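You operate a simulated robot arm through the tools that you are given. There is no shell and no other tool.

You run a simulated robot arm. Do the job below in one go: nothing can be reset, and whatever is moved stays where it is left.

JOB
Take the blue box from the top of the blue bench and put it on the light table. Put the green folded net on the top of the blue bench away on the shelf under the blue table. Take the yellow folded net on the third shelf from the bottom of the orange rack and put it away on the upper shelf of the black rack. Put one of the spools from the top of the teal bench on the top of the low stand. Put the tarp on the top pallet away on the second shelf from the bottom of the yellow rack. Take the basket on the top of the white table and put it away on the bottom shelf of the yellow rack. Fetch the red eye block and stand it on top of the red float. Take the purple shuttle and put it on the top of the right length mat. Do these in any order. Set down upright: box, spool, red eye block.

Only the result counts: the job must be done as asked and must still hold three seconds after the hand-in. Knocking over, shifting, dropping, spilling or breaking anything else fails it.

ROBOT AND FRAMES
A 7-joint arm with a two-finger gripper on a trunk, on a base that moves. Base frame: it is fixed to the floor where the robot stands at the start and does not move with it; the origin is under the middle of the robot, x ahead of it, y to its left, z up. Lengths are in cm, angles in degrees, forces in N, time in s.
With the tool pointing down near the work surface it reaches from about 30 to 76 cm from the robot's upright axis, wherever it stands. Its first joint turns from -143.0 to 143.0 degrees. Places, roughly: basket (35x24x17 cm) [-1350, -370, 90]; bottom shelf of the yellow rack [-1110, -90, 20]; box [275, -25, 100]; green folded net (28x17x12 cm) [290, -30, 90]; light table (31x23 cm) [128, 100, 86]; purple shuttle (12x2x3 cm) [360, -110, 90]; red eye block (5x4x10 cm) [-330, -690, 90]; red float (6x6x7 cm) [-390, -970, 50]; second shelf of the yellow rack [-1110, -90, 60]; shelf under the blue table [-340, 480, 20]; spool (7x7x11 cm) [-880, -610, 80]; tarp (20x28x10 cm) [-970, -450, 60]; top of the low stand [-710, -470, 50]; top of the right length mat (20x20 cm) [-44, 160, 84]; upper shelf of the black rack (17x49 cm) [-1154, -596, 160]; yellow folded net (17x11x10 cm) [-910, -800, 100]. Payload 2.45 kg.
The TCP is the grasp point between the finger pads, 2.6 cm short of the fingertips. In the tool frame z runs along the fingers and y along their closing line. The gripper opens to 9.6 cm; its body begins 6.9 cm behind the TCP.
Orientation is that of the tool frame in the base frame, as [roll, pitch, yaw] about the fixed x, y, z axes, in that order (R = Rz(yaw) Ry(pitch) Rx(roll)). With the fingers straight down and closing along the base's y, the tool's x points along the base's -x, its y along +y and its z along -z.

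CONTROLS
- The arm moves only by the tool nudge_tool. Its argument "steps" is text: rows parted by semicolons, each of 7 numbers parted by spaces: the finger opening in cm, from 0 to 9.6, then the shift along the tool's x, y, z in cm, then the turn, a rotation vector about the tool's x, y, z in degrees. In form: fingers x y z wx wy wz; .... A call has 1 to 20 rows; each row shifts and turns the commanded pose from where the row before left it, along the tool's axes as they then stand. A row lasts 0.2 s, in which the tool goes at most 5 cm and 8.6 degrees; a call with a longer step from one row to the next is refused whole, and so is a gripper value outside its range. Where a pose cannot be reached the arm comes as near as it can. A force on the tool above 40 N (or 10 N above the force at the start of the call, whichever is more), or a blocked arm, ends the call early, and 0.2 s more pass. The fingers move at their own pace (about 5 cm/s each) and stop on an object; they squeeze with about 28 N. The grip force told is the motor's: it shows also when the fingers shut on nothing. Time passes only in rows, and 0.2 s behind the last, so rows that do not move let the fingers close. The reply holds the time, the measured pose of the TCP, the force on the tool along the base axes, the opening and the grip force, in the units named above and with some noise, with the torque about the TCP (base axes, N m) and any sound that the robot's microphone picked up.
- Cameras (640 x 400 px; columns grow to the right, rows downward): "scene" is now at [3.71, 15.93, 147.95]; the picture's right is [-0.27, -0.96, 0.00], its down [-0.44, 0.12, -0.89] and it looks along [0.86, -0.24, -0.45] (base axes); focal length 284 px, centre (320, 200). "wrist" rides on the gripper at [8.2, 0.3, -9.8] in the tool frame; the picture's right is [-0.04, 1.00, 0.00], its down [-0.73, -0.03, -0.68] and it looks along [-0.68, -0.03, 0.73] (tool axes); focal length 256 px, centre (320, 200). There is no depth. A picture from a camera that has moved, and an enlarged one, comes with that camera's place and axes in the base frame and with its lens.
- snapshot(camera): a new picture of that camera. No time passes.
- raise_lower(by): slides the trunk up (or, below 0, down) by that many cm; the arm and the scene camera ride with it, the base frame stays. It gives what a move gives, with no picture.
- drive_base(legs): drives the robot by 1 to 6 legs, each [ahead, turn to the left] in cm and degrees, along the robot's own axes; the way and the turn of a leg run together, so that a leg with both is an arc; at most 150 cm and 180 degrees a leg. The arm and the cameras ride along, it lands a little off, and it stops where it bumps. It gives what a move gives.
- aim_head(pan, tilt): turns the head with the scene camera to pan (to the left, within 155 degrees either way) and tilt (down, from -29 to 69), counted from straight ahead of the robot. It gives what a move gives.
- zoom(camera, box): a new picture of the part [left, top, right, bottom] of that camera's present view, enlarged. No time passes.
- hand_in(): hands the job in; it is judged then, once.

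Nothing tells you exact positions but the pictures and the camera data. Unless the task says otherwise, let go and move clear before handing in.

The tools are called as a command line: name --argument value ..., lists and objects as JSON in quotes. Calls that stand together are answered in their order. nudge_tool: Moves the arm, as the interface text tells. Its arguments: {"type":"object","properties":{"steps":{"type":"string"}},"required":["steps"]} The other tools are called the same way: raise_lower (by) moves the trunk up or down; drive_base (legs) drives the base; aim_head (pan, tilt) turns the head that bears the scene camera; snapshot (camera) takes a picture; zoom (camera, box) takes an enlarged picture of a part of a camera's view; hand_in () hands the job in.

At the start:

```text
t: 0.0
ee_pos: [54.3, -7.17, 105.94]
tcp_rot: [180.0, 0.0, 180.0]
ft_force: [0.6, -0.1, -0.5]
ft_torque: [0.0, -0.04, 0.01]
grip_width: 9.58
finger_force: 0.0
trunk travel left (down, up): [-50.0, 14.0]
robot x, y, heading: [-0.01, 0.19, -0.2]
head pan, tilt (commanded): [-15.4, 27.0]
```

scene: 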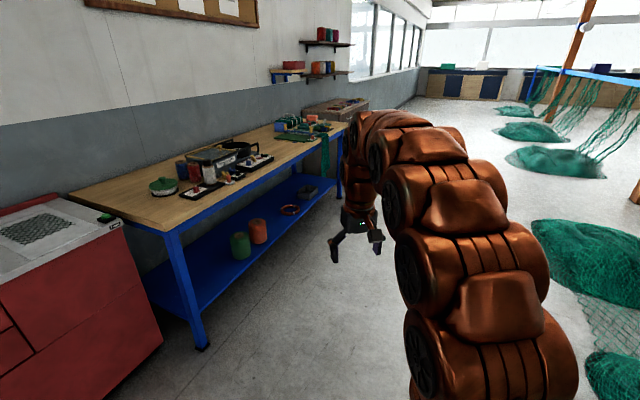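
wrist: 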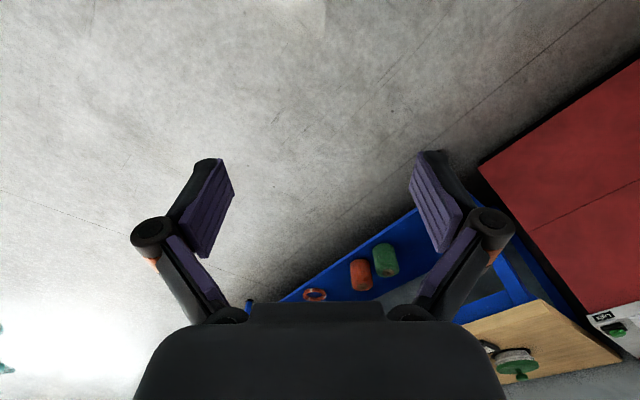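

I see a blue-legged bench ahead and to the left with tools on it, a red cabinet on the left, and the arm stretched in front. I'll look around before moving anything.

zoom --camera "scene" --box '[140, 80, 380, 230]'

aim_head --pan 40 --tilt 27

```text
2.67 times, centred on (260, 155) of scene
camera zoom: at [3.71, 15.93, 147.95], right [-0.27, -0.96, 0.0], down [-0.44, 0.12, -0.89], along [0.86, -0.24, -0.45], focal length 756 px, centre (480, 320)
```

zoom: 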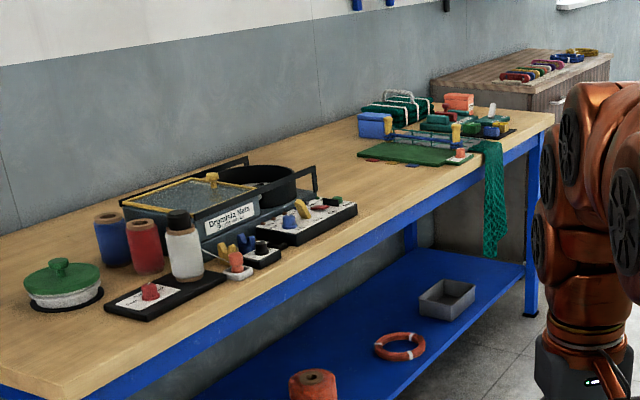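

```text
t: 1.2
ee_pos: [54.41, -7.11, 105.81]
tcp_rot: [-179.9, 0.0, -179.9]
ft_force: [0.9, 0.3, -0.1]
ft_torque: [-0.02, 0.01, -0.01]
grip_width: 9.59
finger_force: 0.0
trunk travel left (down, up): [-50.0, 14.0]
robot x, y, heading: [-0.3, 0.32, 0.1]
head pan, tilt (commanded): [40.0, 27.0]
```

The blue bench carries a blue box and a green net at its far end. I'll keep looking around to the left and behind.

snapshot --camera "scene"

aim_head --pan 95 --tilt 27

snapshot --camera "scene"

aim_head --pan 150 --tilt 15

snapshot --camera "scene"

aim_head --pan -70 --tilt 15

snapshot --camera "scene"

aim_head --pan -140 --tilt 15

snapshot --camera "scene"

```text
taken
camera scene: at [1.9, 24.24, 147.95], right [0.64, -0.77, 0.0], down [-0.35, -0.29, -0.89], along [0.68, 0.57, -0.45], focal length 284 px, centre (320, 200)
```

scene: 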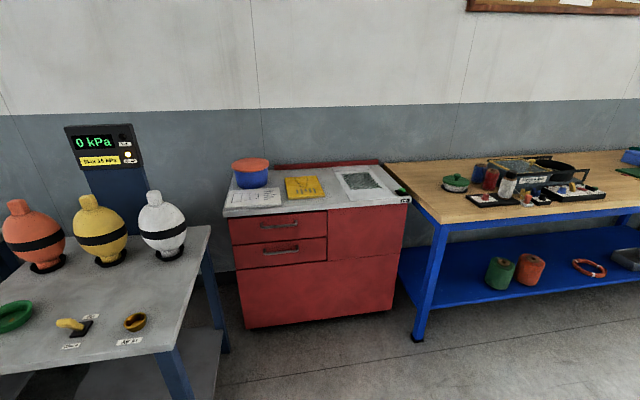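

```text
t: 2.5
ee_pos: [54.38, -7.11, 106.03]
tcp_rot: [179.9, 0.0, -180.0]
ft_force: [0.1, 0.0, -0.6]
ft_torque: [-0.02, -0.01, -0.01]
grip_width: 9.6
finger_force: 0.2
trunk travel left (down, up): [-50.0, 14.0]
robot x, y, heading: [0.02, -0.1, 0.2]
head pan, tilt (commanded): [95.0, 27.0]
```

```text
taken
camera scene: at [-5.91, 27.49, 147.95], right [1.0, 0.09, 0.0], down [0.04, -0.45, -0.89], along [-0.08, 0.89, -0.45], focal length 284 px, centre (320, 200)
```

scene: 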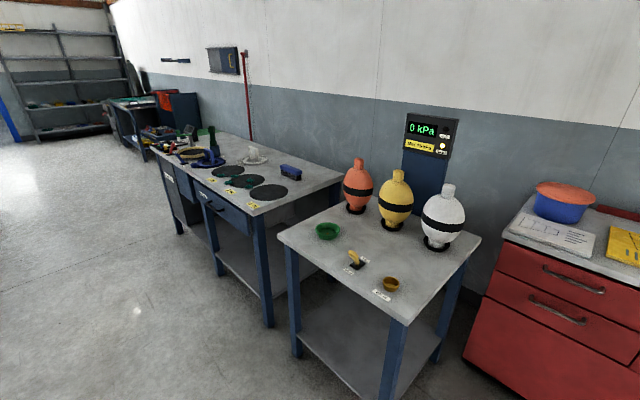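

```text
t: 3.7
ee_pos: [54.37, -7.21, 105.86]
tcp_rot: [-180.0, 0.0, -180.0]
ft_force: [0.9, -0.5, -0.1]
ft_torque: [0.0, -0.01, 0.03]
grip_width: 9.63
finger_force: 0.1
trunk travel left (down, up): [-50.0, 14.0]
robot x, y, heading: [0.15, -0.06, -0.2]
head pan, tilt (commanded): [150.0, 15.0]
```

```text
taken
camera scene: at [-13.2, 23.04, 149.89], right [0.5, 0.87, 0.0], down [0.22, -0.13, -0.97], along [-0.84, 0.48, -0.26], focal length 284 px, centre (320, 200)
```

scene: 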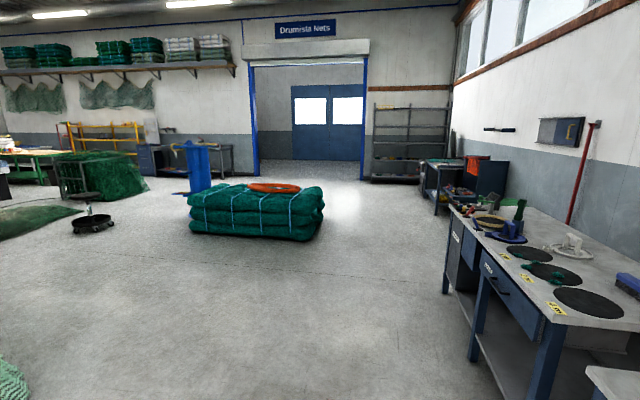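

```text
t: 6.9
ee_pos: [54.41, -7.14, 106.02]
tcp_rot: [180.0, 0.1, 180.0]
ft_force: [0.1, -0.8, 0.1]
ft_torque: [0.02, 0.01, -0.02]
grip_width: 9.6
finger_force: 0.0
trunk travel left (down, up): [-50.0, 14.0]
robot x, y, heading: [-0.33, 0.23, 0.2]
head pan, tilt (commanded): [-70.0, 15.0]
```

```text
taken
camera scene: at [-1.92, 9.59, 149.89], right [-0.94, -0.34, 0.0], down [-0.09, 0.24, -0.97], along [0.33, -0.91, -0.26], focal length 284 px, centre (320, 200)
```

scene: 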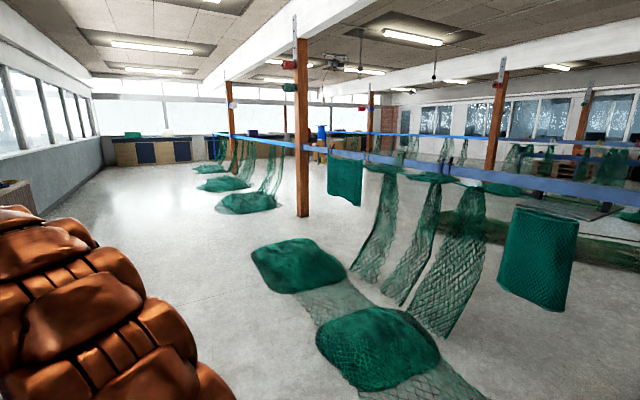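

```text
t: 8.3
ee_pos: [54.33, -7.16, 105.92]
tcp_rot: [-179.9, 0.1, -179.9]
ft_force: [0.7, -0.1, -0.1]
ft_torque: [0.03, 0.02, -0.02]
grip_width: 9.57
finger_force: 0.0
trunk travel left (down, up): [-50.0, 14.0]
robot x, y, heading: [0.42, -0.17, -0.1]
head pan, tilt (commanded): [-140.0, 15.0]
```

```text
taken
camera scene: at [-12.27, 12.36, 149.89], right [-0.64, 0.77, 0.0], down [0.2, 0.17, -0.97], along [-0.74, -0.62, -0.26], focal length 284 px, centre (320, 200)
```

scene: 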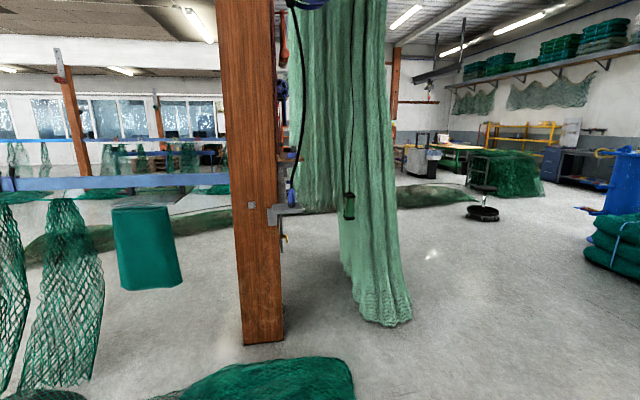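

The room is large, with the bench line along the left wall. I'll look down to see the robot's own base and footprint, and check straight ahead.

aim_head --pan 60 --tilt 69

snapshot --camera "scene"

aim_head --pan -20 --tilt 69

snapshot --camera "scene"

aim_head --pan -150 --tilt 60

snapshot --camera "scene"

```text
t: 11.2
ee_pos: [54.41, -7.16, 105.98]
tcp_rot: [-180.0, 0.0, 179.9]
ft_force: [-0.7, -0.3, -0.5]
ft_torque: [-0.01, 0.0, -0.02]
grip_width: 9.59
finger_force: 0.0
trunk travel left (down, up): [-50.0, 14.0]
robot x, y, heading: [0.01, 0.1, 0.2]
head pan, tilt (commanded): [60.0, 68.8]
```

```text
taken
camera scene: at [-2.32, 23.21, 142.33], right [0.87, -0.5, 0.0], down [-0.47, -0.81, -0.36], along [0.18, 0.31, -0.93], focal length 284 px, centre (320, 200)
```

scene: 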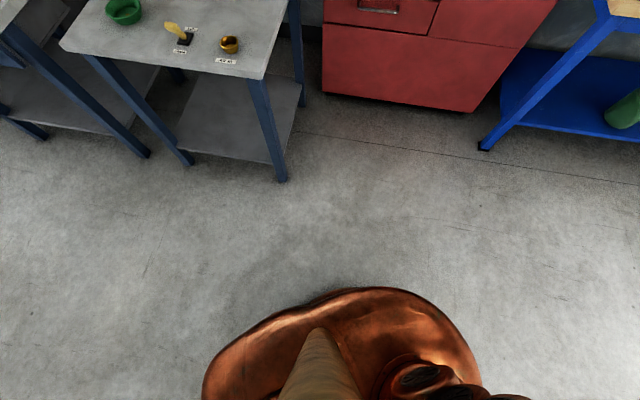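

```text
t: 12.8
ee_pos: [54.29, -7.17, 105.95]
tcp_rot: [-180.0, 0.0, 180.0]
ft_force: [-0.4, 0.2, 0.5]
ft_torque: [-0.01, -0.04, -0.01]
grip_width: 9.6
finger_force: 0.0
trunk travel left (down, up): [-50.0, 14.0]
robot x, y, heading: [-0.03, 0.06, -0.2]
head pan, tilt (commanded): [-20.0, 68.8]
```

```text
taken
camera scene: at [0.14, 16.46, 142.33], right [-0.34, -0.94, 0.0], down [-0.88, 0.32, -0.36], along [0.34, -0.12, -0.93], focal length 284 px, centre (320, 200)
```

scene: 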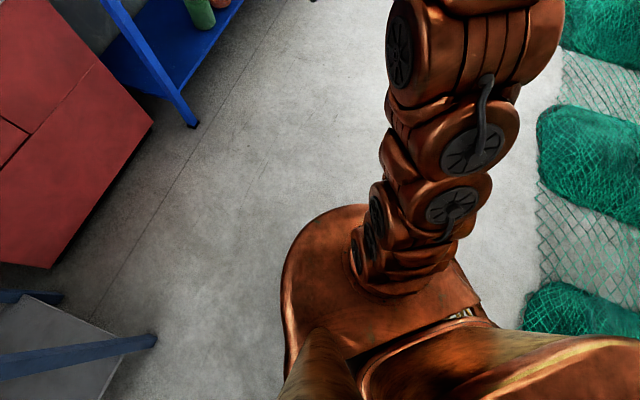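

```text
t: 14.9
ee_pos: [54.34, -7.05, 105.97]
tcp_rot: [-179.9, 0.1, 180.0]
ft_force: [0.4, -0.5, -0.4]
ft_torque: [0.03, 0.0, -0.04]
grip_width: 9.64
finger_force: 0.0
trunk travel left (down, up): [-50.0, 14.0]
robot x, y, heading: [-0.02, 0.09, 0.2]
head pan, tilt (commanded): [-150.0, 60.0]
```

```text
taken
camera scene: at [-10.89, 15.03, 143.26], right [-0.5, 0.87, 0.0], down [0.75, 0.43, -0.5], along [-0.43, -0.25, -0.87], focal length 284 px, centre (320, 200)
```

scene: 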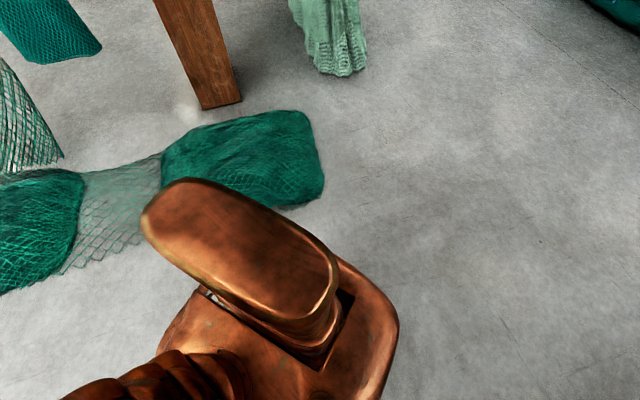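

The floor is clear between the bench front and the row of net piles on the right. I'll turn to run parallel to the bench, then go forward to view the box, net and shuttles from close by.

drive_base --legs '[[0, -44], [120, 0]]'

aim_head --pan 60 --tilt 30

snapshot --camera "scene"

aim_head --pan 20 --tilt 25

snapshot --camera "scene"

```text
t: 22.9
ee_pos: [120.39, -125.05, 106.0]
tcp_rot: [-180.0, 0.0, 136.5]
ft_force: [0.3, 0.0, 0.5]
ft_torque: [-0.04, -0.02, 0.0]
grip_width: 9.59
finger_force: 0.0
trunk travel left (down, up): [-50.0, 14.0]
robot x, y, heading: [86.22, -82.64, -43.7]
head pan, tilt (commanded): [-150.0, 60.0]
```

```text
t: 26.0
ee_pos: [120.5, -125.17, 106.03]
tcp_rot: [180.0, -0.1, 136.5]
ft_force: [0.9, -0.6, 0.1]
ft_torque: [0.02, -0.02, 0.01]
grip_width: 9.6
finger_force: 0.0
trunk travel left (down, up): [-50.0, 14.0]
robot x, y, heading: [85.75, -82.26, -43.4]
head pan, tilt (commanded): [60.0, 30.0]
```

```text
taken
camera scene: at [103.46, -63.14, 147.47], right [0.28, -0.96, 0.0], down [-0.48, -0.14, -0.87], along [0.83, 0.24, -0.5], focal length 284 px, centre (320, 200)
```

scene: 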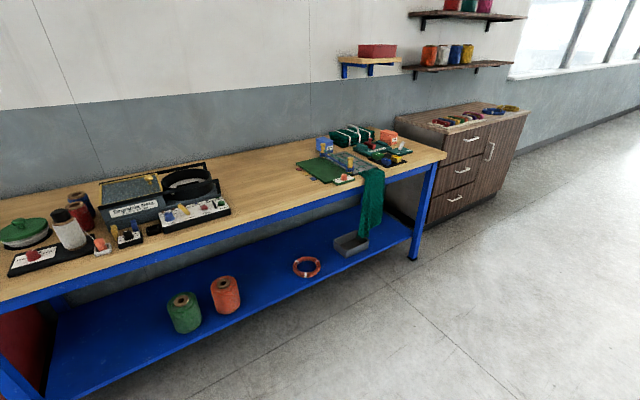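

```text
t: 27.0
ee_pos: [120.35, -125.09, 105.87]
tcp_rot: [180.0, 0.0, 136.5]
ft_force: [-0.1, 0.5, -0.3]
ft_torque: [-0.03, -0.02, 0.0]
grip_width: 9.6
finger_force: 0.0
trunk travel left (down, up): [-50.0, 14.0]
robot x, y, heading: [86.11, -82.83, -43.6]
head pan, tilt (commanded): [20.0, 25.0]
```

```text
taken
camera scene: at [103.23, -69.37, 148.27], right [-0.4, -0.92, 0.0], down [-0.39, 0.17, -0.91], along [0.83, -0.36, -0.42], focal length 284 px, centre (320, 200)
```

scene: 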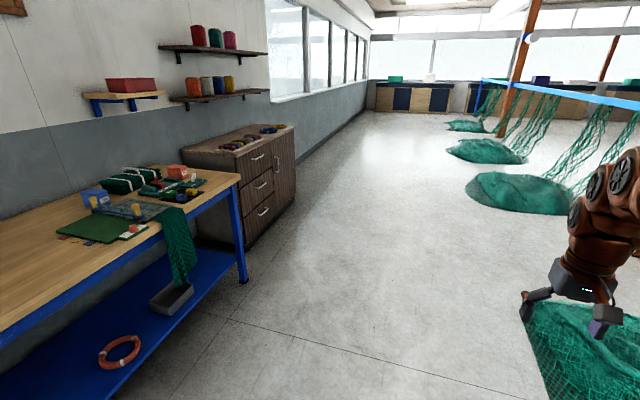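

The box, the two green nets and several small items are at the bench's far end, with the wooden cabinet and its shuttles beyond. I'll enlarge both areas to read positions.

zoom --camera "scene" --box '[40, 140, 264, 280]'

zoom --camera "scene" --box '[180, 110, 310, 190]'

```text
2.86 times, centred on (152, 210) of scene
camera zoom: at [103.23, -69.37, 148.27], right [-0.4, -0.92, 0.0], down [-0.39, 0.17, -0.91], along [0.83, -0.36, -0.42], focal length 810 px, centre (800, 171)
```

zoom: 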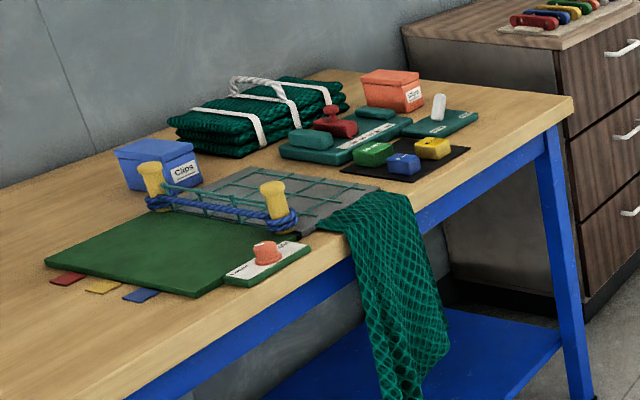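

```text
4.92 times, centred on (245, 150) of scene
camera zoom: at [103.23, -69.37, 148.27], right [-0.4, -0.92, 0.0], down [-0.39, 0.17, -0.91], along [0.83, -0.36, -0.42], focal length 1396 px, centre (689, 446)
```

zoom: 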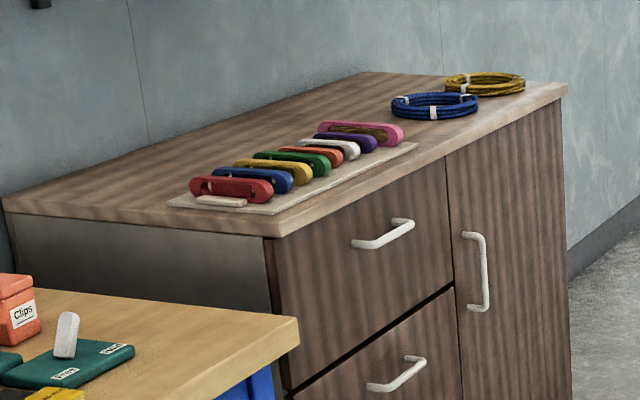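

The bench top is about 87 cm high, its front edge runs at about -39°, and the box sits about 50 cm in from the edge. I'll raise the trunk and look down again to measure my own footprint.

raise_lower --by 14

aim_head --pan 30 --tilt 69

snapshot --camera "scene"

aim_head --pan 100 --tilt 69

snapshot --camera "scene"

```text
t: 28.7
ee_pos: [120.53, -125.16, 119.91]
tcp_rot: [-179.9, 0.0, 136.6]
ft_force: [-0.1, 0.5, 0.2]
ft_torque: [0.02, 0.01, 0.01]
grip_width: 9.61
finger_force: 0.0
trunk travel left (down, up): [-64.0, 0.0]
robot x, y, heading: [86.28, -82.76, -43.5]
head pan, tilt (commanded): [20.0, 25.0]
```

```text
t: 29.8
ee_pos: [120.46, -125.01, 119.97]
tcp_rot: [-180.0, 0.0, 136.6]
ft_force: [0.0, -0.2, 0.0]
ft_torque: [0.03, -0.01, -0.02]
grip_width: 9.61
finger_force: 0.2
trunk travel left (down, up): [-64.0, 0.0]
robot x, y, heading: [86.04, -82.32, -43.7]
head pan, tilt (commanded): [30.0, 68.8]
```

```text
taken
camera scene: at [100.22, -67.01, 156.33], right [-0.23, -0.97, 0.0], down [-0.91, 0.22, -0.36], along [0.35, -0.09, -0.93], focal length 284 px, centre (320, 200)
```

scene: 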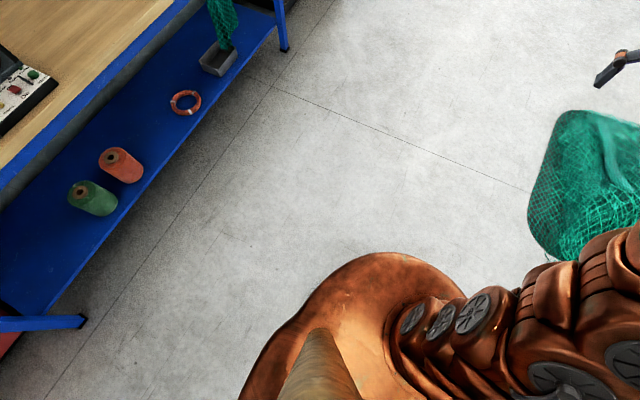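

```text
t: 31.2
ee_pos: [120.5, -125.13, 119.89]
tcp_rot: [180.0, -0.1, 136.5]
ft_force: [-0.3, -0.1, -0.4]
ft_torque: [-0.03, -0.03, -0.01]
grip_width: 9.59
finger_force: 0.1
trunk travel left (down, up): [-64.0, 0.0]
robot x, y, heading: [86.12, -82.46, -43.3]
head pan, tilt (commanded): [100.0, 68.8]
```

```text
taken
camera scene: at [97.88, -61.04, 156.32], right [0.83, -0.55, 0.0], down [-0.52, -0.78, -0.36], along [0.2, 0.3, -0.93], focal length 284 px, centre (320, 200)
```

scene: 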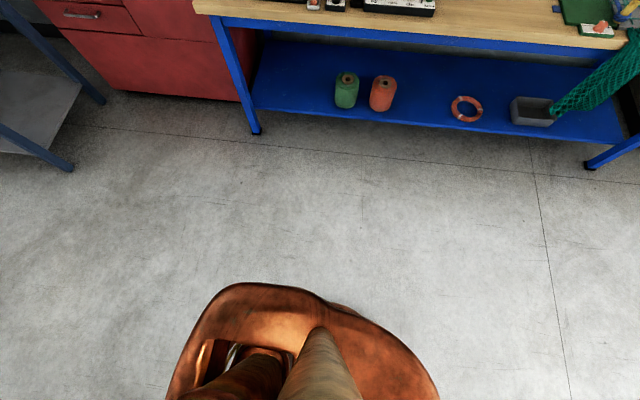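

My body is roughly 25 cm to the front and 28 cm to each side of the arm axis. I'll drive along the corridor to line up with the box, then turn to face the bench from a safe distance.

drive_base --legs '[[0, 4.2], [98, 0], [0, 90]]'

aim_head --pan 0 --tilt 35

snapshot --camera "scene"

snapshot --camera "wrist"

```text
t: 40.6
ee_pos: [201.66, -107.71, 119.88]
tcp_rot: [-180.0, 0.0, -129.5]
ft_force: [0.2, -0.1, -0.1]
ft_torque: [0.0, -0.02, 0.03]
grip_width: 9.6
finger_force: 0.0
trunk travel left (down, up): [-64.0, 0.0]
robot x, y, heading: [161.7, -144.92, 50.4]
head pan, tilt (commanded): [100.0, 68.8]
```

```text
t: 42.4
ee_pos: [201.55, -107.78, 119.89]
tcp_rot: [-179.9, 0.0, -129.5]
ft_force: [0.3, -0.2, -0.3]
ft_torque: [0.02, 0.01, -0.03]
grip_width: 9.6
finger_force: 0.0
trunk travel left (down, up): [-64.0, 0.0]
robot x, y, heading: [161.38, -145.17, 50.2]
head pan, tilt (commanded): [0.0, 35.0]
```

```text
taken
camera scene: at [149.85, -130.49, 160.69], right [0.77, -0.64, 0.0], down [-0.37, -0.44, -0.82], along [0.52, 0.63, -0.57], focal length 284 px, centre (320, 200)
```

scene: 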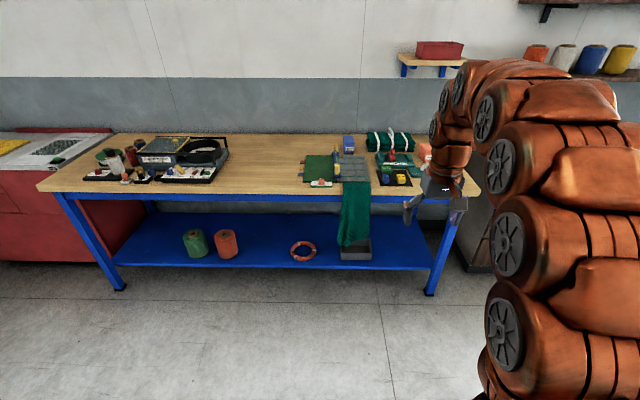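

```text
taken
camera wrist: at [196.29, -113.83, 129.69], right [-0.75, 0.67, 0.0], down [0.49, 0.55, 0.68], along [0.45, 0.51, -0.73], focal length 256 px, centre (320, 200)
```

wrist: 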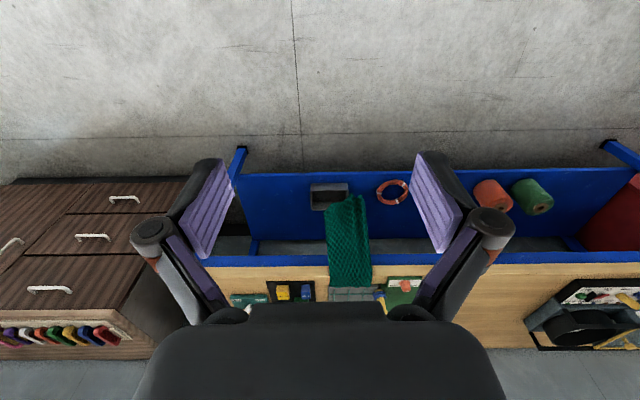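

I'm now facing the bench squarely. I'll enlarge the box and net area from here.

zoom --camera "scene" --box '[280, 110, 460, 222]'

```text
3.56 times, centred on (370, 166) of scene
camera zoom: at [149.85, -130.49, 160.69], right [0.77, -0.64, 0.0], down [-0.37, -0.44, -0.82], along [0.52, 0.63, -0.57], focal length 1008 px, centre (142, 321)
```

zoom: 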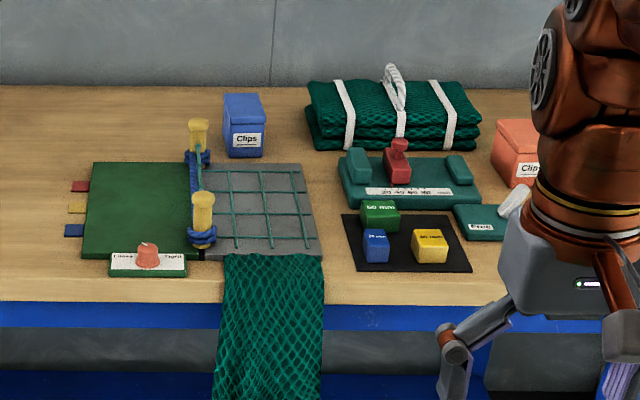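

The box is about 6–7 cm wide and 14 cm deep, with its front about 40 cm in from the bench edge. I'll close in on the bench in two moves.

drive_base --legs '[[65, 0]]'

aim_head --pan 0 --tilt 60

snapshot --camera "scene"

snapshot --camera "wrist"

```text
t: 46.0
ee_pos: [243.41, -57.66, 120.0]
tcp_rot: [-180.0, 0.1, -129.6]
ft_force: [0.2, -0.8, -0.5]
ft_torque: [0.01, -0.01, 0.0]
grip_width: 9.6
finger_force: 0.0
trunk travel left (down, up): [-64.0, 0.0]
robot x, y, heading: [202.9, -94.88, 50.1]
head pan, tilt (commanded): [0.0, 35.0]
```

```text
t: 46.9
ee_pos: [243.33, -57.65, 119.97]
tcp_rot: [180.0, 0.0, -129.6]
ft_force: [0.1, 0.4, 0.4]
ft_torque: [0.01, 0.01, 0.01]
grip_width: 9.59
finger_force: 0.1
trunk travel left (down, up): [-64.0, 0.0]
robot x, y, heading: [203.15, -94.7, 50.3]
head pan, tilt (commanded): [0.0, 60.0]
```

```text
taken
camera scene: at [190.18, -81.8, 157.27], right [0.77, -0.64, 0.0], down [-0.55, -0.67, -0.5], along [0.32, 0.39, -0.87], focal length 284 px, centre (320, 200)
```

scene: 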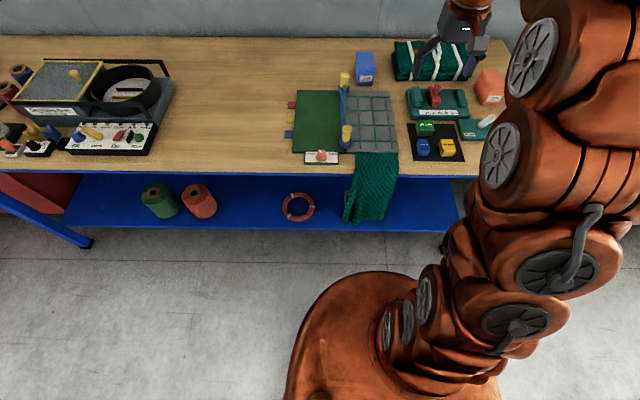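

```text
taken
camera wrist: at [238.01, -63.61, 129.69], right [-0.74, 0.67, 0.0], down [0.49, 0.55, 0.68], along [0.45, 0.5, -0.73], focal length 256 px, centre (320, 200)
```

wrist: 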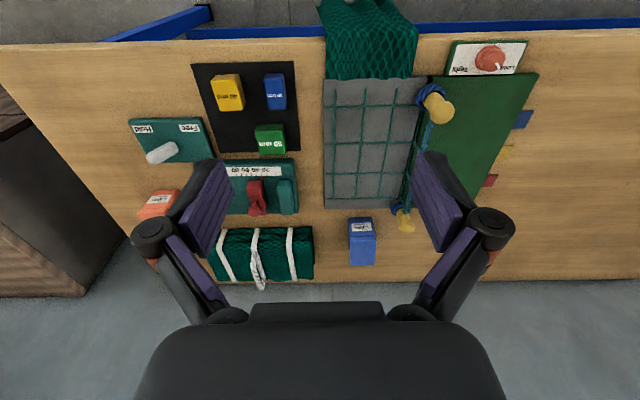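

The wrist view shows the box clearly: front face about 6 cm wide, top near z 93, centre around perp-depth 45 cm. I'll move 20 cm closer and check the gap to the bench edge.

drive_base --legs '[[19, 0]]'

aim_head --pan 0 --tilt 69

snapshot --camera "scene"

snapshot --camera "wrist"

```text
t: 48.5
ee_pos: [255.59, -43.1, 119.88]
tcp_rot: [-180.0, 0.0, -129.7]
ft_force: [0.2, 0.0, 0.3]
ft_torque: [-0.01, 0.0, 0.0]
grip_width: 9.59
finger_force: 0.0
trunk travel left (down, up): [-64.0, 0.0]
robot x, y, heading: [215.44, -79.9, 50.1]
head pan, tilt (commanded): [0.0, 60.0]
```

```text
t: 49.1
ee_pos: [255.63, -43.09, 119.94]
tcp_rot: [-180.0, -0.1, -129.7]
ft_force: [0.1, 1.1, 0.1]
ft_torque: [-0.02, -0.01, -0.02]
grip_width: 9.6
finger_force: 0.0
trunk travel left (down, up): [-64.0, 0.0]
robot x, y, heading: [215.43, -80.12, 50.4]
head pan, tilt (commanded): [0.0, 68.8]
```

```text
taken
camera scene: at [201.68, -67.97, 156.33], right [0.77, -0.64, 0.0], down [-0.6, -0.72, -0.36], along [0.23, 0.28, -0.93], focal length 284 px, centre (320, 200)
```

scene: 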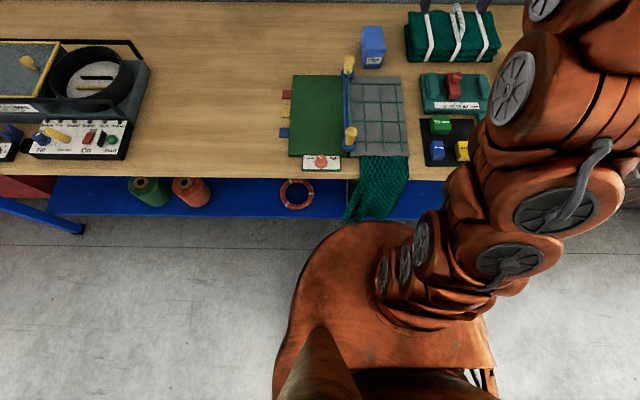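

```text
taken
camera wrist: at [250.21, -49.01, 129.69], right [-0.74, 0.67, 0.0], down [0.49, 0.55, 0.68], along [0.45, 0.5, -0.73], focal length 256 px, centre (320, 200)
```

wrist: 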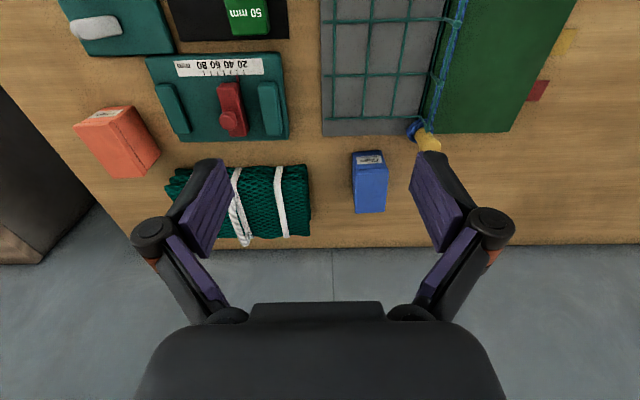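

The box top spans about perp 146–158 cm at along 217, and the gap to the bench is about 9 cm. I'll move the open gripper over the box and check.

nudge_tool --steps "9.6 -3.83 1.45 1.0 0 0 0; 9.6 -3.83 1.45 1.0 0 0 0; 9.6 -3.83 1.45 1.0 0 0 0; 9.6 -3.83 1.45 1.0 0 0 0; 9.6 -3.83 1.45 1.0 0 0 0; 9.6 -3.83 1.45 1.0 0 0 0; 9.6 0 0 0 0 0 0"

snapshot --camera "wrist"

aim_head --pan 0 --tilt 45

snapshot --camera "scene"

```text
t: 50.8
ee_pos: [262.04, -24.66, 115.05]
tcp_rot: [180.0, -0.1, -129.7]
ft_force: [0.3, 0.0, -0.3]
ft_torque: [0.01, -0.02, -0.02]
grip_width: 9.59
finger_force: 0.0
out of reach, approached as far as the arm can: row 5, 6
trunk travel left (down, up): [-64.0, 0.0]
robot x, y, heading: [215.23, -80.44, 50.2]
head pan, tilt (commanded): [0.0, 68.8]
```

```text
taken
camera wrist: at [256.58, -30.69, 124.86], right [-0.74, 0.67, 0.0], down [0.49, 0.55, 0.68], along [0.45, 0.5, -0.73], focal length 256 px, centre (320, 200)
```

wrist: 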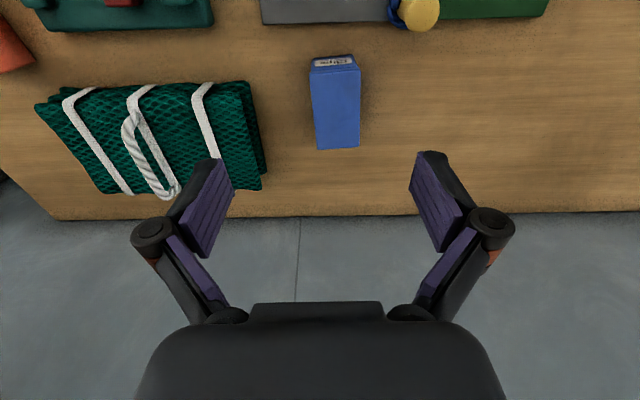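

```text
t: 51.6
ee_pos: [261.91, -24.67, 115.15]
tcp_rot: [179.9, 0.0, -129.7]
ft_force: [0.1, -0.7, -0.4]
ft_torque: [0.03, 0.0, -0.01]
grip_width: 9.6
finger_force: 0.1
trunk travel left (down, up): [-64.0, 0.0]
robot x, y, heading: [215.46, -80.28, 50.1]
head pan, tilt (commanded): [0.0, 45.0]
```

```text
taken
camera scene: at [203.3, -66.01, 159.2], right [0.77, -0.64, 0.0], down [-0.45, -0.54, -0.71], along [0.45, 0.54, -0.71], focal length 284 px, centre (320, 200)
```

scene: 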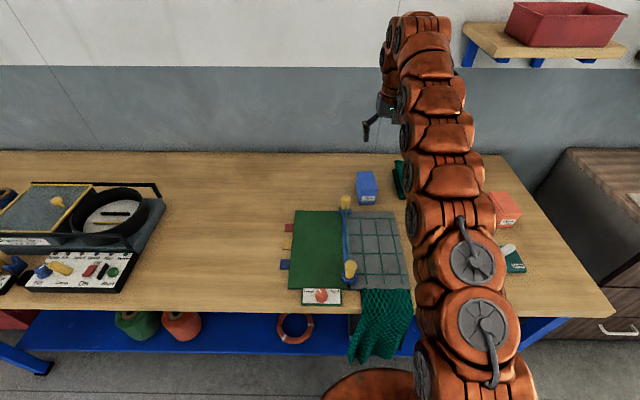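

The straight-down reach stops just short of the box centre. I'll drive about 3.5 cm closer, which still leaves clearance to the bench and hanging net.

drive_base --legs '[[3.5, 0]]'

aim_head --pan 0 --tilt 69

snapshot --camera "scene"

snapshot --camera "wrist"

```text
t: 52.5
ee_pos: [264.27, -22.01, 115.19]
tcp_rot: [-180.0, 0.1, -129.8]
ft_force: [-0.5, 0.2, 0.9]
ft_torque: [0.02, 0.02, 0.01]
grip_width: 9.59
finger_force: 0.1
trunk travel left (down, up): [-64.0, 0.0]
robot x, y, heading: [217.5, -77.21, 50.1]
head pan, tilt (commanded): [0.0, 45.0]
```

```text
t: 53.4
ee_pos: [264.26, -21.96, 115.1]
tcp_rot: [180.0, 0.0, -129.6]
ft_force: [-0.5, 0.2, -0.2]
ft_torque: [-0.01, -0.01, 0.0]
grip_width: 9.6
finger_force: 0.0
trunk travel left (down, up): [-64.0, 0.0]
robot x, y, heading: [217.61, -77.81, 50.4]
head pan, tilt (commanded): [0.0, 68.8]
```

```text
taken
camera scene: at [203.93, -65.25, 156.33], right [0.77, -0.64, 0.0], down [-0.6, -0.72, -0.36], along [0.23, 0.28, -0.93], focal length 284 px, centre (320, 200)
```

scene: 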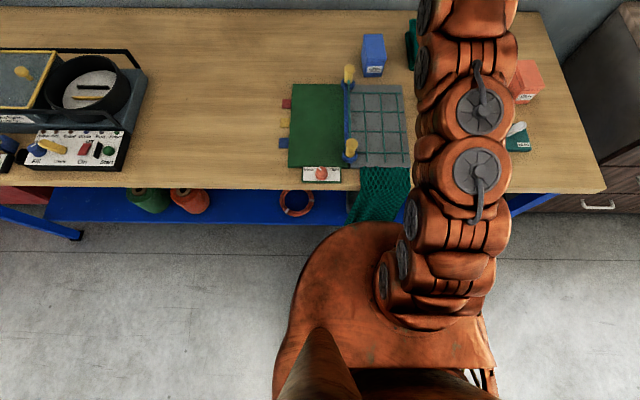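

```text
taken
camera wrist: at [258.83, -27.99, 124.87], right [-0.74, 0.67, 0.0], down [0.49, 0.55, 0.68], along [0.45, 0.5, -0.73], focal length 256 px, centre (320, 200)
```

wrist: 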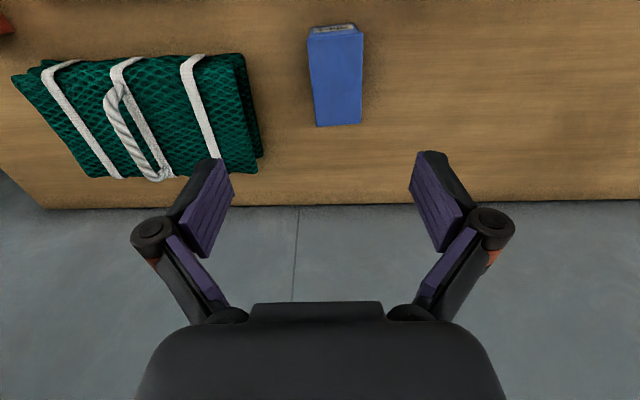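

The box centre is about 2 cm to the tool's +y and 2 cm ahead. I'll descend partway while correcting and check alignment.

nudge_tool --steps "9.6 -0.45 0.5 4.0 0 0 0; 9.6 -0.45 0.5 4.0 0 0 0; 9.6 -0.45 0.5 4.0 0 0 0; 9.6 -0.45 0.5 4.0 0 0 0; 9.6 0 0 0 0 0 0"

snapshot --camera "wrist"

```text
t: 54.6
ee_pos: [263.86, -19.24, 99.05]
tcp_rot: [180.0, 0.0, -129.7]
ft_force: [0.9, 0.1, -0.2]
ft_torque: [0.05, -0.04, 0.02]
grip_width: 9.61
finger_force: 0.1
trunk travel left (down, up): [-64.0, 0.0]
robot x, y, heading: [217.52, -77.69, 50.2]
head pan, tilt (commanded): [0.0, 68.8]
```

```text
taken
camera wrist: at [258.4, -25.26, 108.8], right [-0.74, 0.67, 0.0], down [0.49, 0.55, 0.68], along [0.45, 0.5, -0.73], focal length 256 px, centre (320, 200)
```

wrist: 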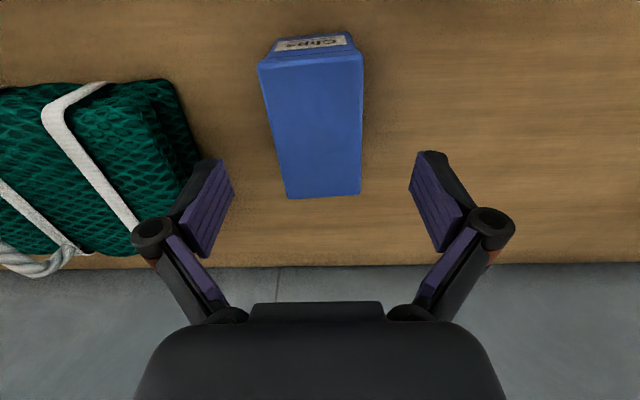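

The box sits within the fingers, turned a few degrees, and the green net is close to the finger on the image's left. I'll narrow the opening, twist slightly and recheck.

nudge_tool --steps "7.8 0 0 0 0 0 -3.5; 7.8 -0.6 0 0 0 0 0; 7.8 0 0 0 0 0 0; 7.8 0 0 0 0 0 0"

snapshot --camera "wrist"

```text
t: 55.6
ee_pos: [264.11, -18.82, 99.17]
tcp_rot: [180.0, 0.0, -126.1]
ft_force: [0.6, -0.4, -0.6]
ft_torque: [0.02, -0.02, 0.02]
grip_width: 7.82
finger_force: 0.0
trunk travel left (down, up): [-64.0, 0.0]
robot x, y, heading: [217.27, -77.54, 50.2]
head pan, tilt (commanded): [0.0, 68.8]
```

```text
taken
camera wrist: at [259.17, -25.13, 108.89], right [-0.78, 0.62, 0.0], down [0.46, 0.57, 0.68], along [0.42, 0.53, -0.73], focal length 256 px, centre (320, 200)
```

wrist: 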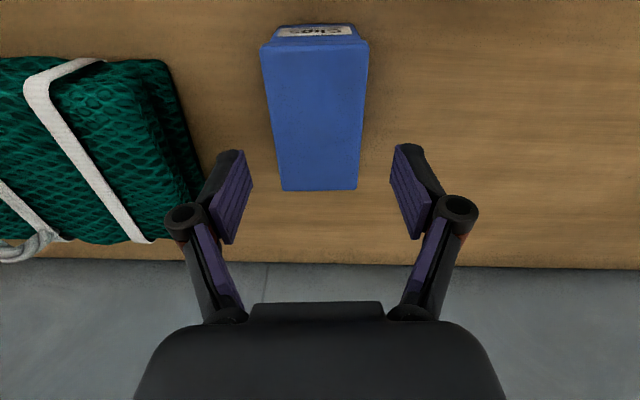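

Now well centred with more room to the net. I'll descend 8 cm and close on the box.

nudge_tool --steps "7.8 0 -0.1 3 0 0 0; 7.8 0 0 3 0 0 0; 7.8 0 0 2 0 0 0; 7.8 0 0 0 0 0 0"

snapshot --camera "wrist"

```text
t: 56.6
ee_pos: [264.22, -18.92, 91.14]
tcp_rot: [-180.0, 0.0, -126.2]
ft_force: [-0.3, -0.2, -0.9]
ft_torque: [0.02, -0.02, -0.03]
grip_width: 7.75
finger_force: 0.0
trunk travel left (down, up): [-64.0, 0.0]
robot x, y, heading: [217.9, -77.35, 50.3]
head pan, tilt (commanded): [0.0, 68.8]
```

```text
taken
camera wrist: at [259.24, -25.16, 100.89], right [-0.78, 0.62, 0.0], down [0.46, 0.57, 0.68], along [0.42, 0.53, -0.73], focal length 256 px, centre (320, 200)
```

wrist: 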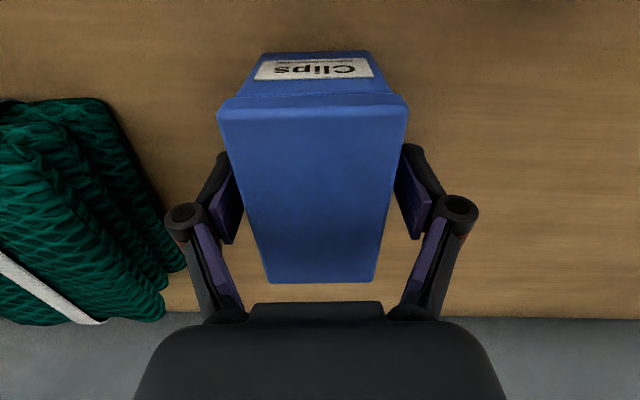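

The fingers straddle the box. Closing now.

nudge_tool --steps "5 0 0 0 0 0 0; 4 0 0 0 0 0 0; 4 0 0 0 0 0 0; 4 0 0 0 0 0 0; 4 0 0 0 0 0 0"

```text
t: 57.8
ee_pos: [264.22, -18.88, 91.05]
tcp_rot: [-180.0, 0.0, -126.1]
ft_force: [1.7, 0.0, 3.8]
ft_torque: [-0.03, -0.02, -0.06]
grip_width: 5.8
finger_force: 28.1
trunk travel left (down, up): [-64.0, 0.0]
robot x, y, heading: [217.64, -77.65, 50.1]
head pan, tilt (commanded): [0.0, 68.8]
```

Gripped at 5.8 cm width. Lifting straight up and then checking.

nudge_tool --steps "4 0 0 -2 0 0 0; 4 0 0 -3 0 0 0; 4 0 0 -4 0 0 0; 4 0 0 -4 0 0 0; 4 0 0 -4 0 0 0; 4 1 0 -4 0 0 0; 4 4 0 -3 0 0 0; 4 4.5 0 0 0 0 0; 4 4.5 0 0 0 0 0; 4 4.5 0 0 0 0 0; 4 4.5 0 0 0 0 0; 4 0 0 0 0 0 0"

snapshot --camera "wrist"

snapshot --camera "scene"

```text
t: 60.4
ee_pos: [250.74, -37.67, 115.22]
tcp_rot: [-180.0, 0.1, -126.2]
ft_force: [-0.4, -0.2, -2.5]
ft_torque: [0.04, 0.01, -0.01]
grip_width: 5.82
finger_force: 27.4
trunk travel left (down, up): [-64.0, 0.0]
robot x, y, heading: [217.7, -77.43, 50.2]
head pan, tilt (commanded): [0.0, 68.8]
```

```text
taken
camera wrist: at [245.77, -43.95, 124.96], right [-0.78, 0.62, 0.0], down [0.46, 0.57, 0.68], along [0.42, 0.53, -0.73], focal length 256 px, centre (320, 200)
```

wrist: 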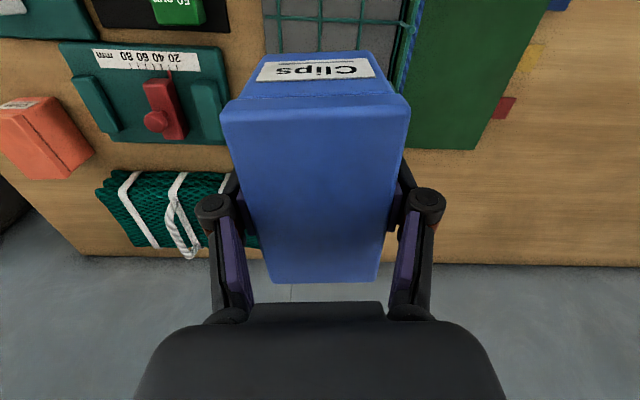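

```text
taken
camera scene: at [203.91, -65.28, 156.32], right [0.77, -0.64, 0.0], down [-0.6, -0.72, -0.36], along [0.23, 0.28, -0.93], focal length 284 px, centre (320, 200)
```

scene: 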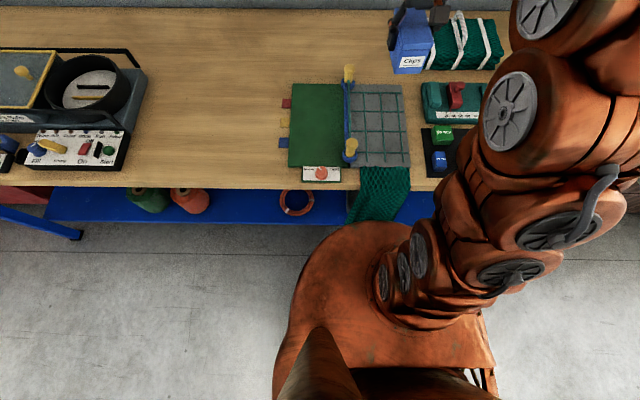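

The box is held securely above the bench. I'll back out straight, drive along the corridor to the red cabinet, and face it.

drive_base --legs '[[-87, 0], [0, 90], [150, 0], [46, 0], [0, -90]]'

aim_head --pan 0 --tilt 35

snapshot --camera "scene"

```text
t: 82.0
ee_pos: [45.38, 21.13, 115.18]
tcp_rot: [-180.0, 0.0, -126.6]
ft_force: [0.2, 0.5, -3.3]
ft_torque: [0.01, -0.02, 0.02]
grip_width: 5.79
finger_force: 28.5
trunk travel left (down, up): [-64.0, 0.0]
robot x, y, heading: [11.87, -18.6, 49.7]
head pan, tilt (commanded): [0.0, 68.8]
```

```text
t: 83.0
ee_pos: [45.36, 21.12, 115.3]
tcp_rot: [-180.0, 0.1, -126.6]
ft_force: [0.7, 0.4, -2.7]
ft_torque: [-0.04, -0.04, 0.01]
grip_width: 5.8
finger_force: 27.8
trunk travel left (down, up): [-64.0, 0.0]
robot x, y, heading: [11.89, -18.74, 49.7]
head pan, tilt (commanded): [0.0, 35.0]
```

```text
taken
camera scene: at [0.39, -3.74, 160.68], right [0.76, -0.65, 0.0], down [-0.37, -0.44, -0.82], along [0.53, 0.63, -0.57], focal length 284 px, centre (320, 200)
```

scene: 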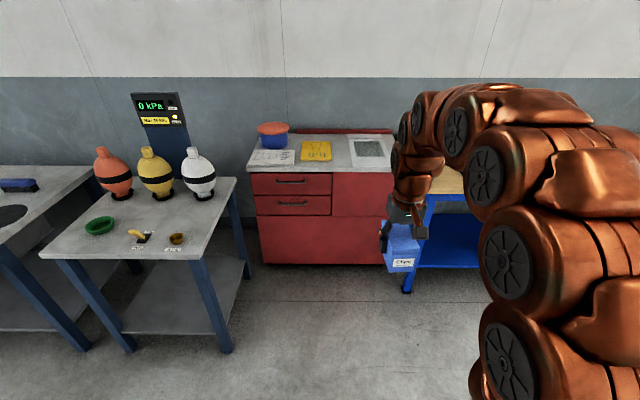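

The light table with mesh is at the right of the red cabinet top. I'll enlarge it, then drive closer.

zoom --camera "scene" --box '[240, 110, 420, 222]'

drive_base --legs '[[95, 0]]'

aim_head --pan 0 --tilt 55

snapshot --camera "scene"

snapshot --camera "wrist"

```text
3.56 times, centred on (330, 166) of scene
camera zoom: at [0.39, -3.74, 160.68], right [0.76, -0.65, 0.0], down [-0.37, -0.44, -0.82], along [0.53, 0.63, -0.57], focal length 1008 px, centre (284, 321)
```

zoom: 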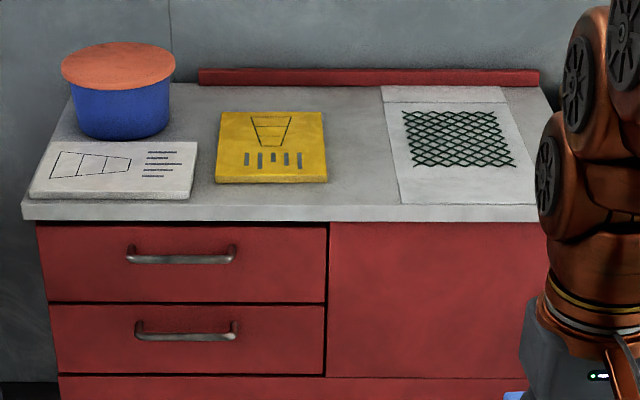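

```text
t: 87.9
ee_pos: [106.17, 93.31, 115.09]
tcp_rot: [179.9, -0.1, -126.6]
ft_force: [0.4, -0.7, -3.0]
ft_torque: [0.03, -0.02, 0.0]
grip_width: 5.79
finger_force: 28.3
trunk travel left (down, up): [-64.0, 0.0]
robot x, y, heading: [72.83, 53.3, 49.7]
head pan, tilt (commanded): [0.0, 35.0]
```

```text
t: 88.8
ee_pos: [106.18, 93.2, 115.17]
tcp_rot: [179.9, 0.0, -126.6]
ft_force: [-0.4, 0.0, -2.8]
ft_torque: [-0.01, 0.0, -0.04]
grip_width: 5.79
finger_force: 27.9
trunk travel left (down, up): [-64.0, 0.0]
robot x, y, heading: [72.51, 53.62, 49.9]
head pan, tilt (commanded): [0.0, 55.0]
```

```text
taken
camera scene: at [60.11, 67.09, 157.87], right [0.76, -0.64, 0.0], down [-0.53, -0.63, -0.57], along [0.37, 0.44, -0.82], focal length 284 px, centre (320, 200)
```

scene: 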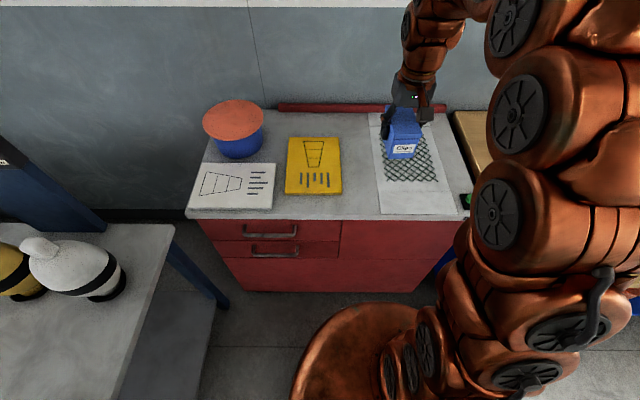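

```text
taken
camera wrist: at [101.06, 86.95, 124.95], right [-0.78, 0.63, 0.0], down [0.46, 0.57, 0.68], along [0.43, 0.53, -0.73], focal length 256 px, centre (320, 200)
```

wrist: 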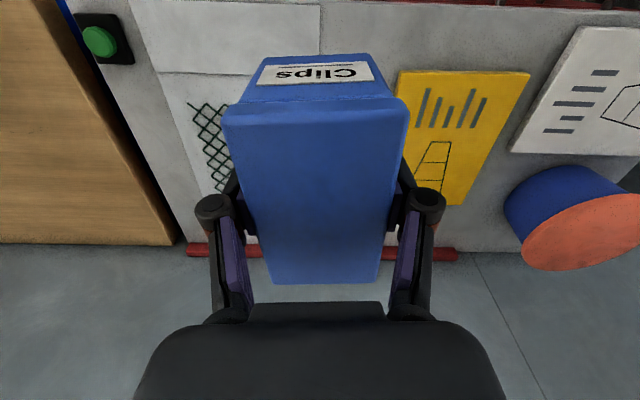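

The light table is the white panel with the mesh drawing, about 24 cm wide, centred near (126, 99). I'll shift the held box over it at height.

nudge_tool --steps "4 -3.2 -2.5 0 0 0 0; 4 -3.2 -2.5 0 0 0 0; 4 -3.2 -2.5 0 0 0 0; 4 -3.2 -2.5 0 0 0 0; 4 -3.2 -2.5 0 0 0 0; 4 0 0 3 0 0 0; 4 0 0 3 0 0 0; 4 0 0 3 0 0 0; 4 0 0 0 0 0 0"

snapshot --camera "wrist"

snapshot --camera "scene"

```text
t: 90.8
ee_pos: [125.59, 98.72, 106.11]
tcp_rot: [-180.0, -0.1, -126.7]
ft_force: [-0.3, 0.6, -2.3]
ft_torque: [-0.03, 0.02, -0.02]
grip_width: 5.79
finger_force: 27.6
trunk travel left (down, up): [-64.0, 0.0]
robot x, y, heading: [72.69, 53.45, 49.8]
head pan, tilt (commanded): [0.0, 55.0]
```

```text
taken
camera wrist: at [120.61, 92.39, 115.9], right [-0.78, 0.63, 0.0], down [0.46, 0.57, 0.68], along [0.43, 0.53, -0.74], focal length 256 px, centre (320, 200)
```

wrist: 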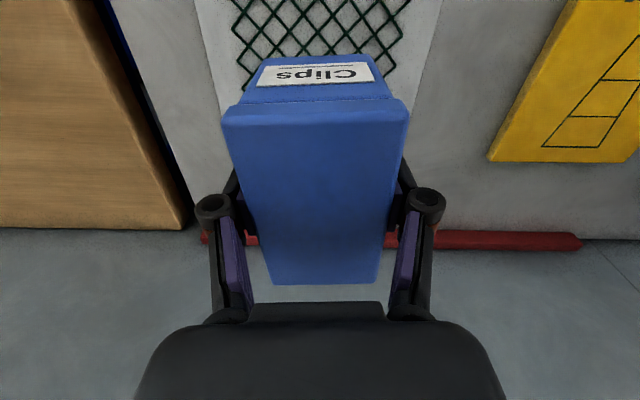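

```text
taken
camera scene: at [60.13, 67.1, 157.87], right [0.76, -0.64, 0.0], down [-0.53, -0.63, -0.57], along [0.37, 0.44, -0.82], focal length 284 px, centre (320, 200)
```

scene: 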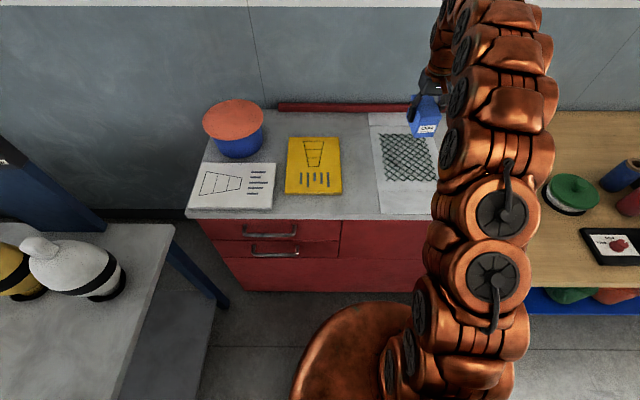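

The box is centred over the panel. I'll descend most of the way and then feel for contact slowly.

nudge_tool --steps "4 -1 0 3.5 0 0 0; 4 0 0 3.5 0 0 0; 4 0 0 3.5 0 0 0; 4 0 0 3 0 0 0; 4 0 0 0 0 0 0"

nudge_tool --steps "4 0 0 0.4 0 0 0; 4 0 0 0.4 0 0 0; 4 0 0 0.4 0 0 0; 4 0 0 0.4 0 0 0; 4 0 0 0.4 0 0 0"

```text
t: 92.0
ee_pos: [126.28, 99.46, 92.65]
tcp_rot: [180.0, 0.0, -126.6]
ft_force: [-0.1, 0.3, -2.8]
ft_torque: [-0.01, -0.03, -0.04]
grip_width: 5.79
finger_force: 28.2
trunk travel left (down, up): [-64.0, 0.0]
robot x, y, heading: [72.98, 53.67, 50.0]
head pan, tilt (commanded): [0.0, 55.0]
```

```text
t: 93.2
ee_pos: [126.29, 99.45, 90.8]
tcp_rot: [179.9, 0.0, -126.5]
ft_force: [0.4, 0.0, 14.1]
ft_torque: [-0.2, 0.22, -0.05]
grip_width: 5.78
finger_force: 27.3
trunk travel left (down, up): [-64.0, 0.0]
robot x, y, heading: [72.48, 53.24, 49.8]
head pan, tilt (commanded): [0.0, 55.0]
```

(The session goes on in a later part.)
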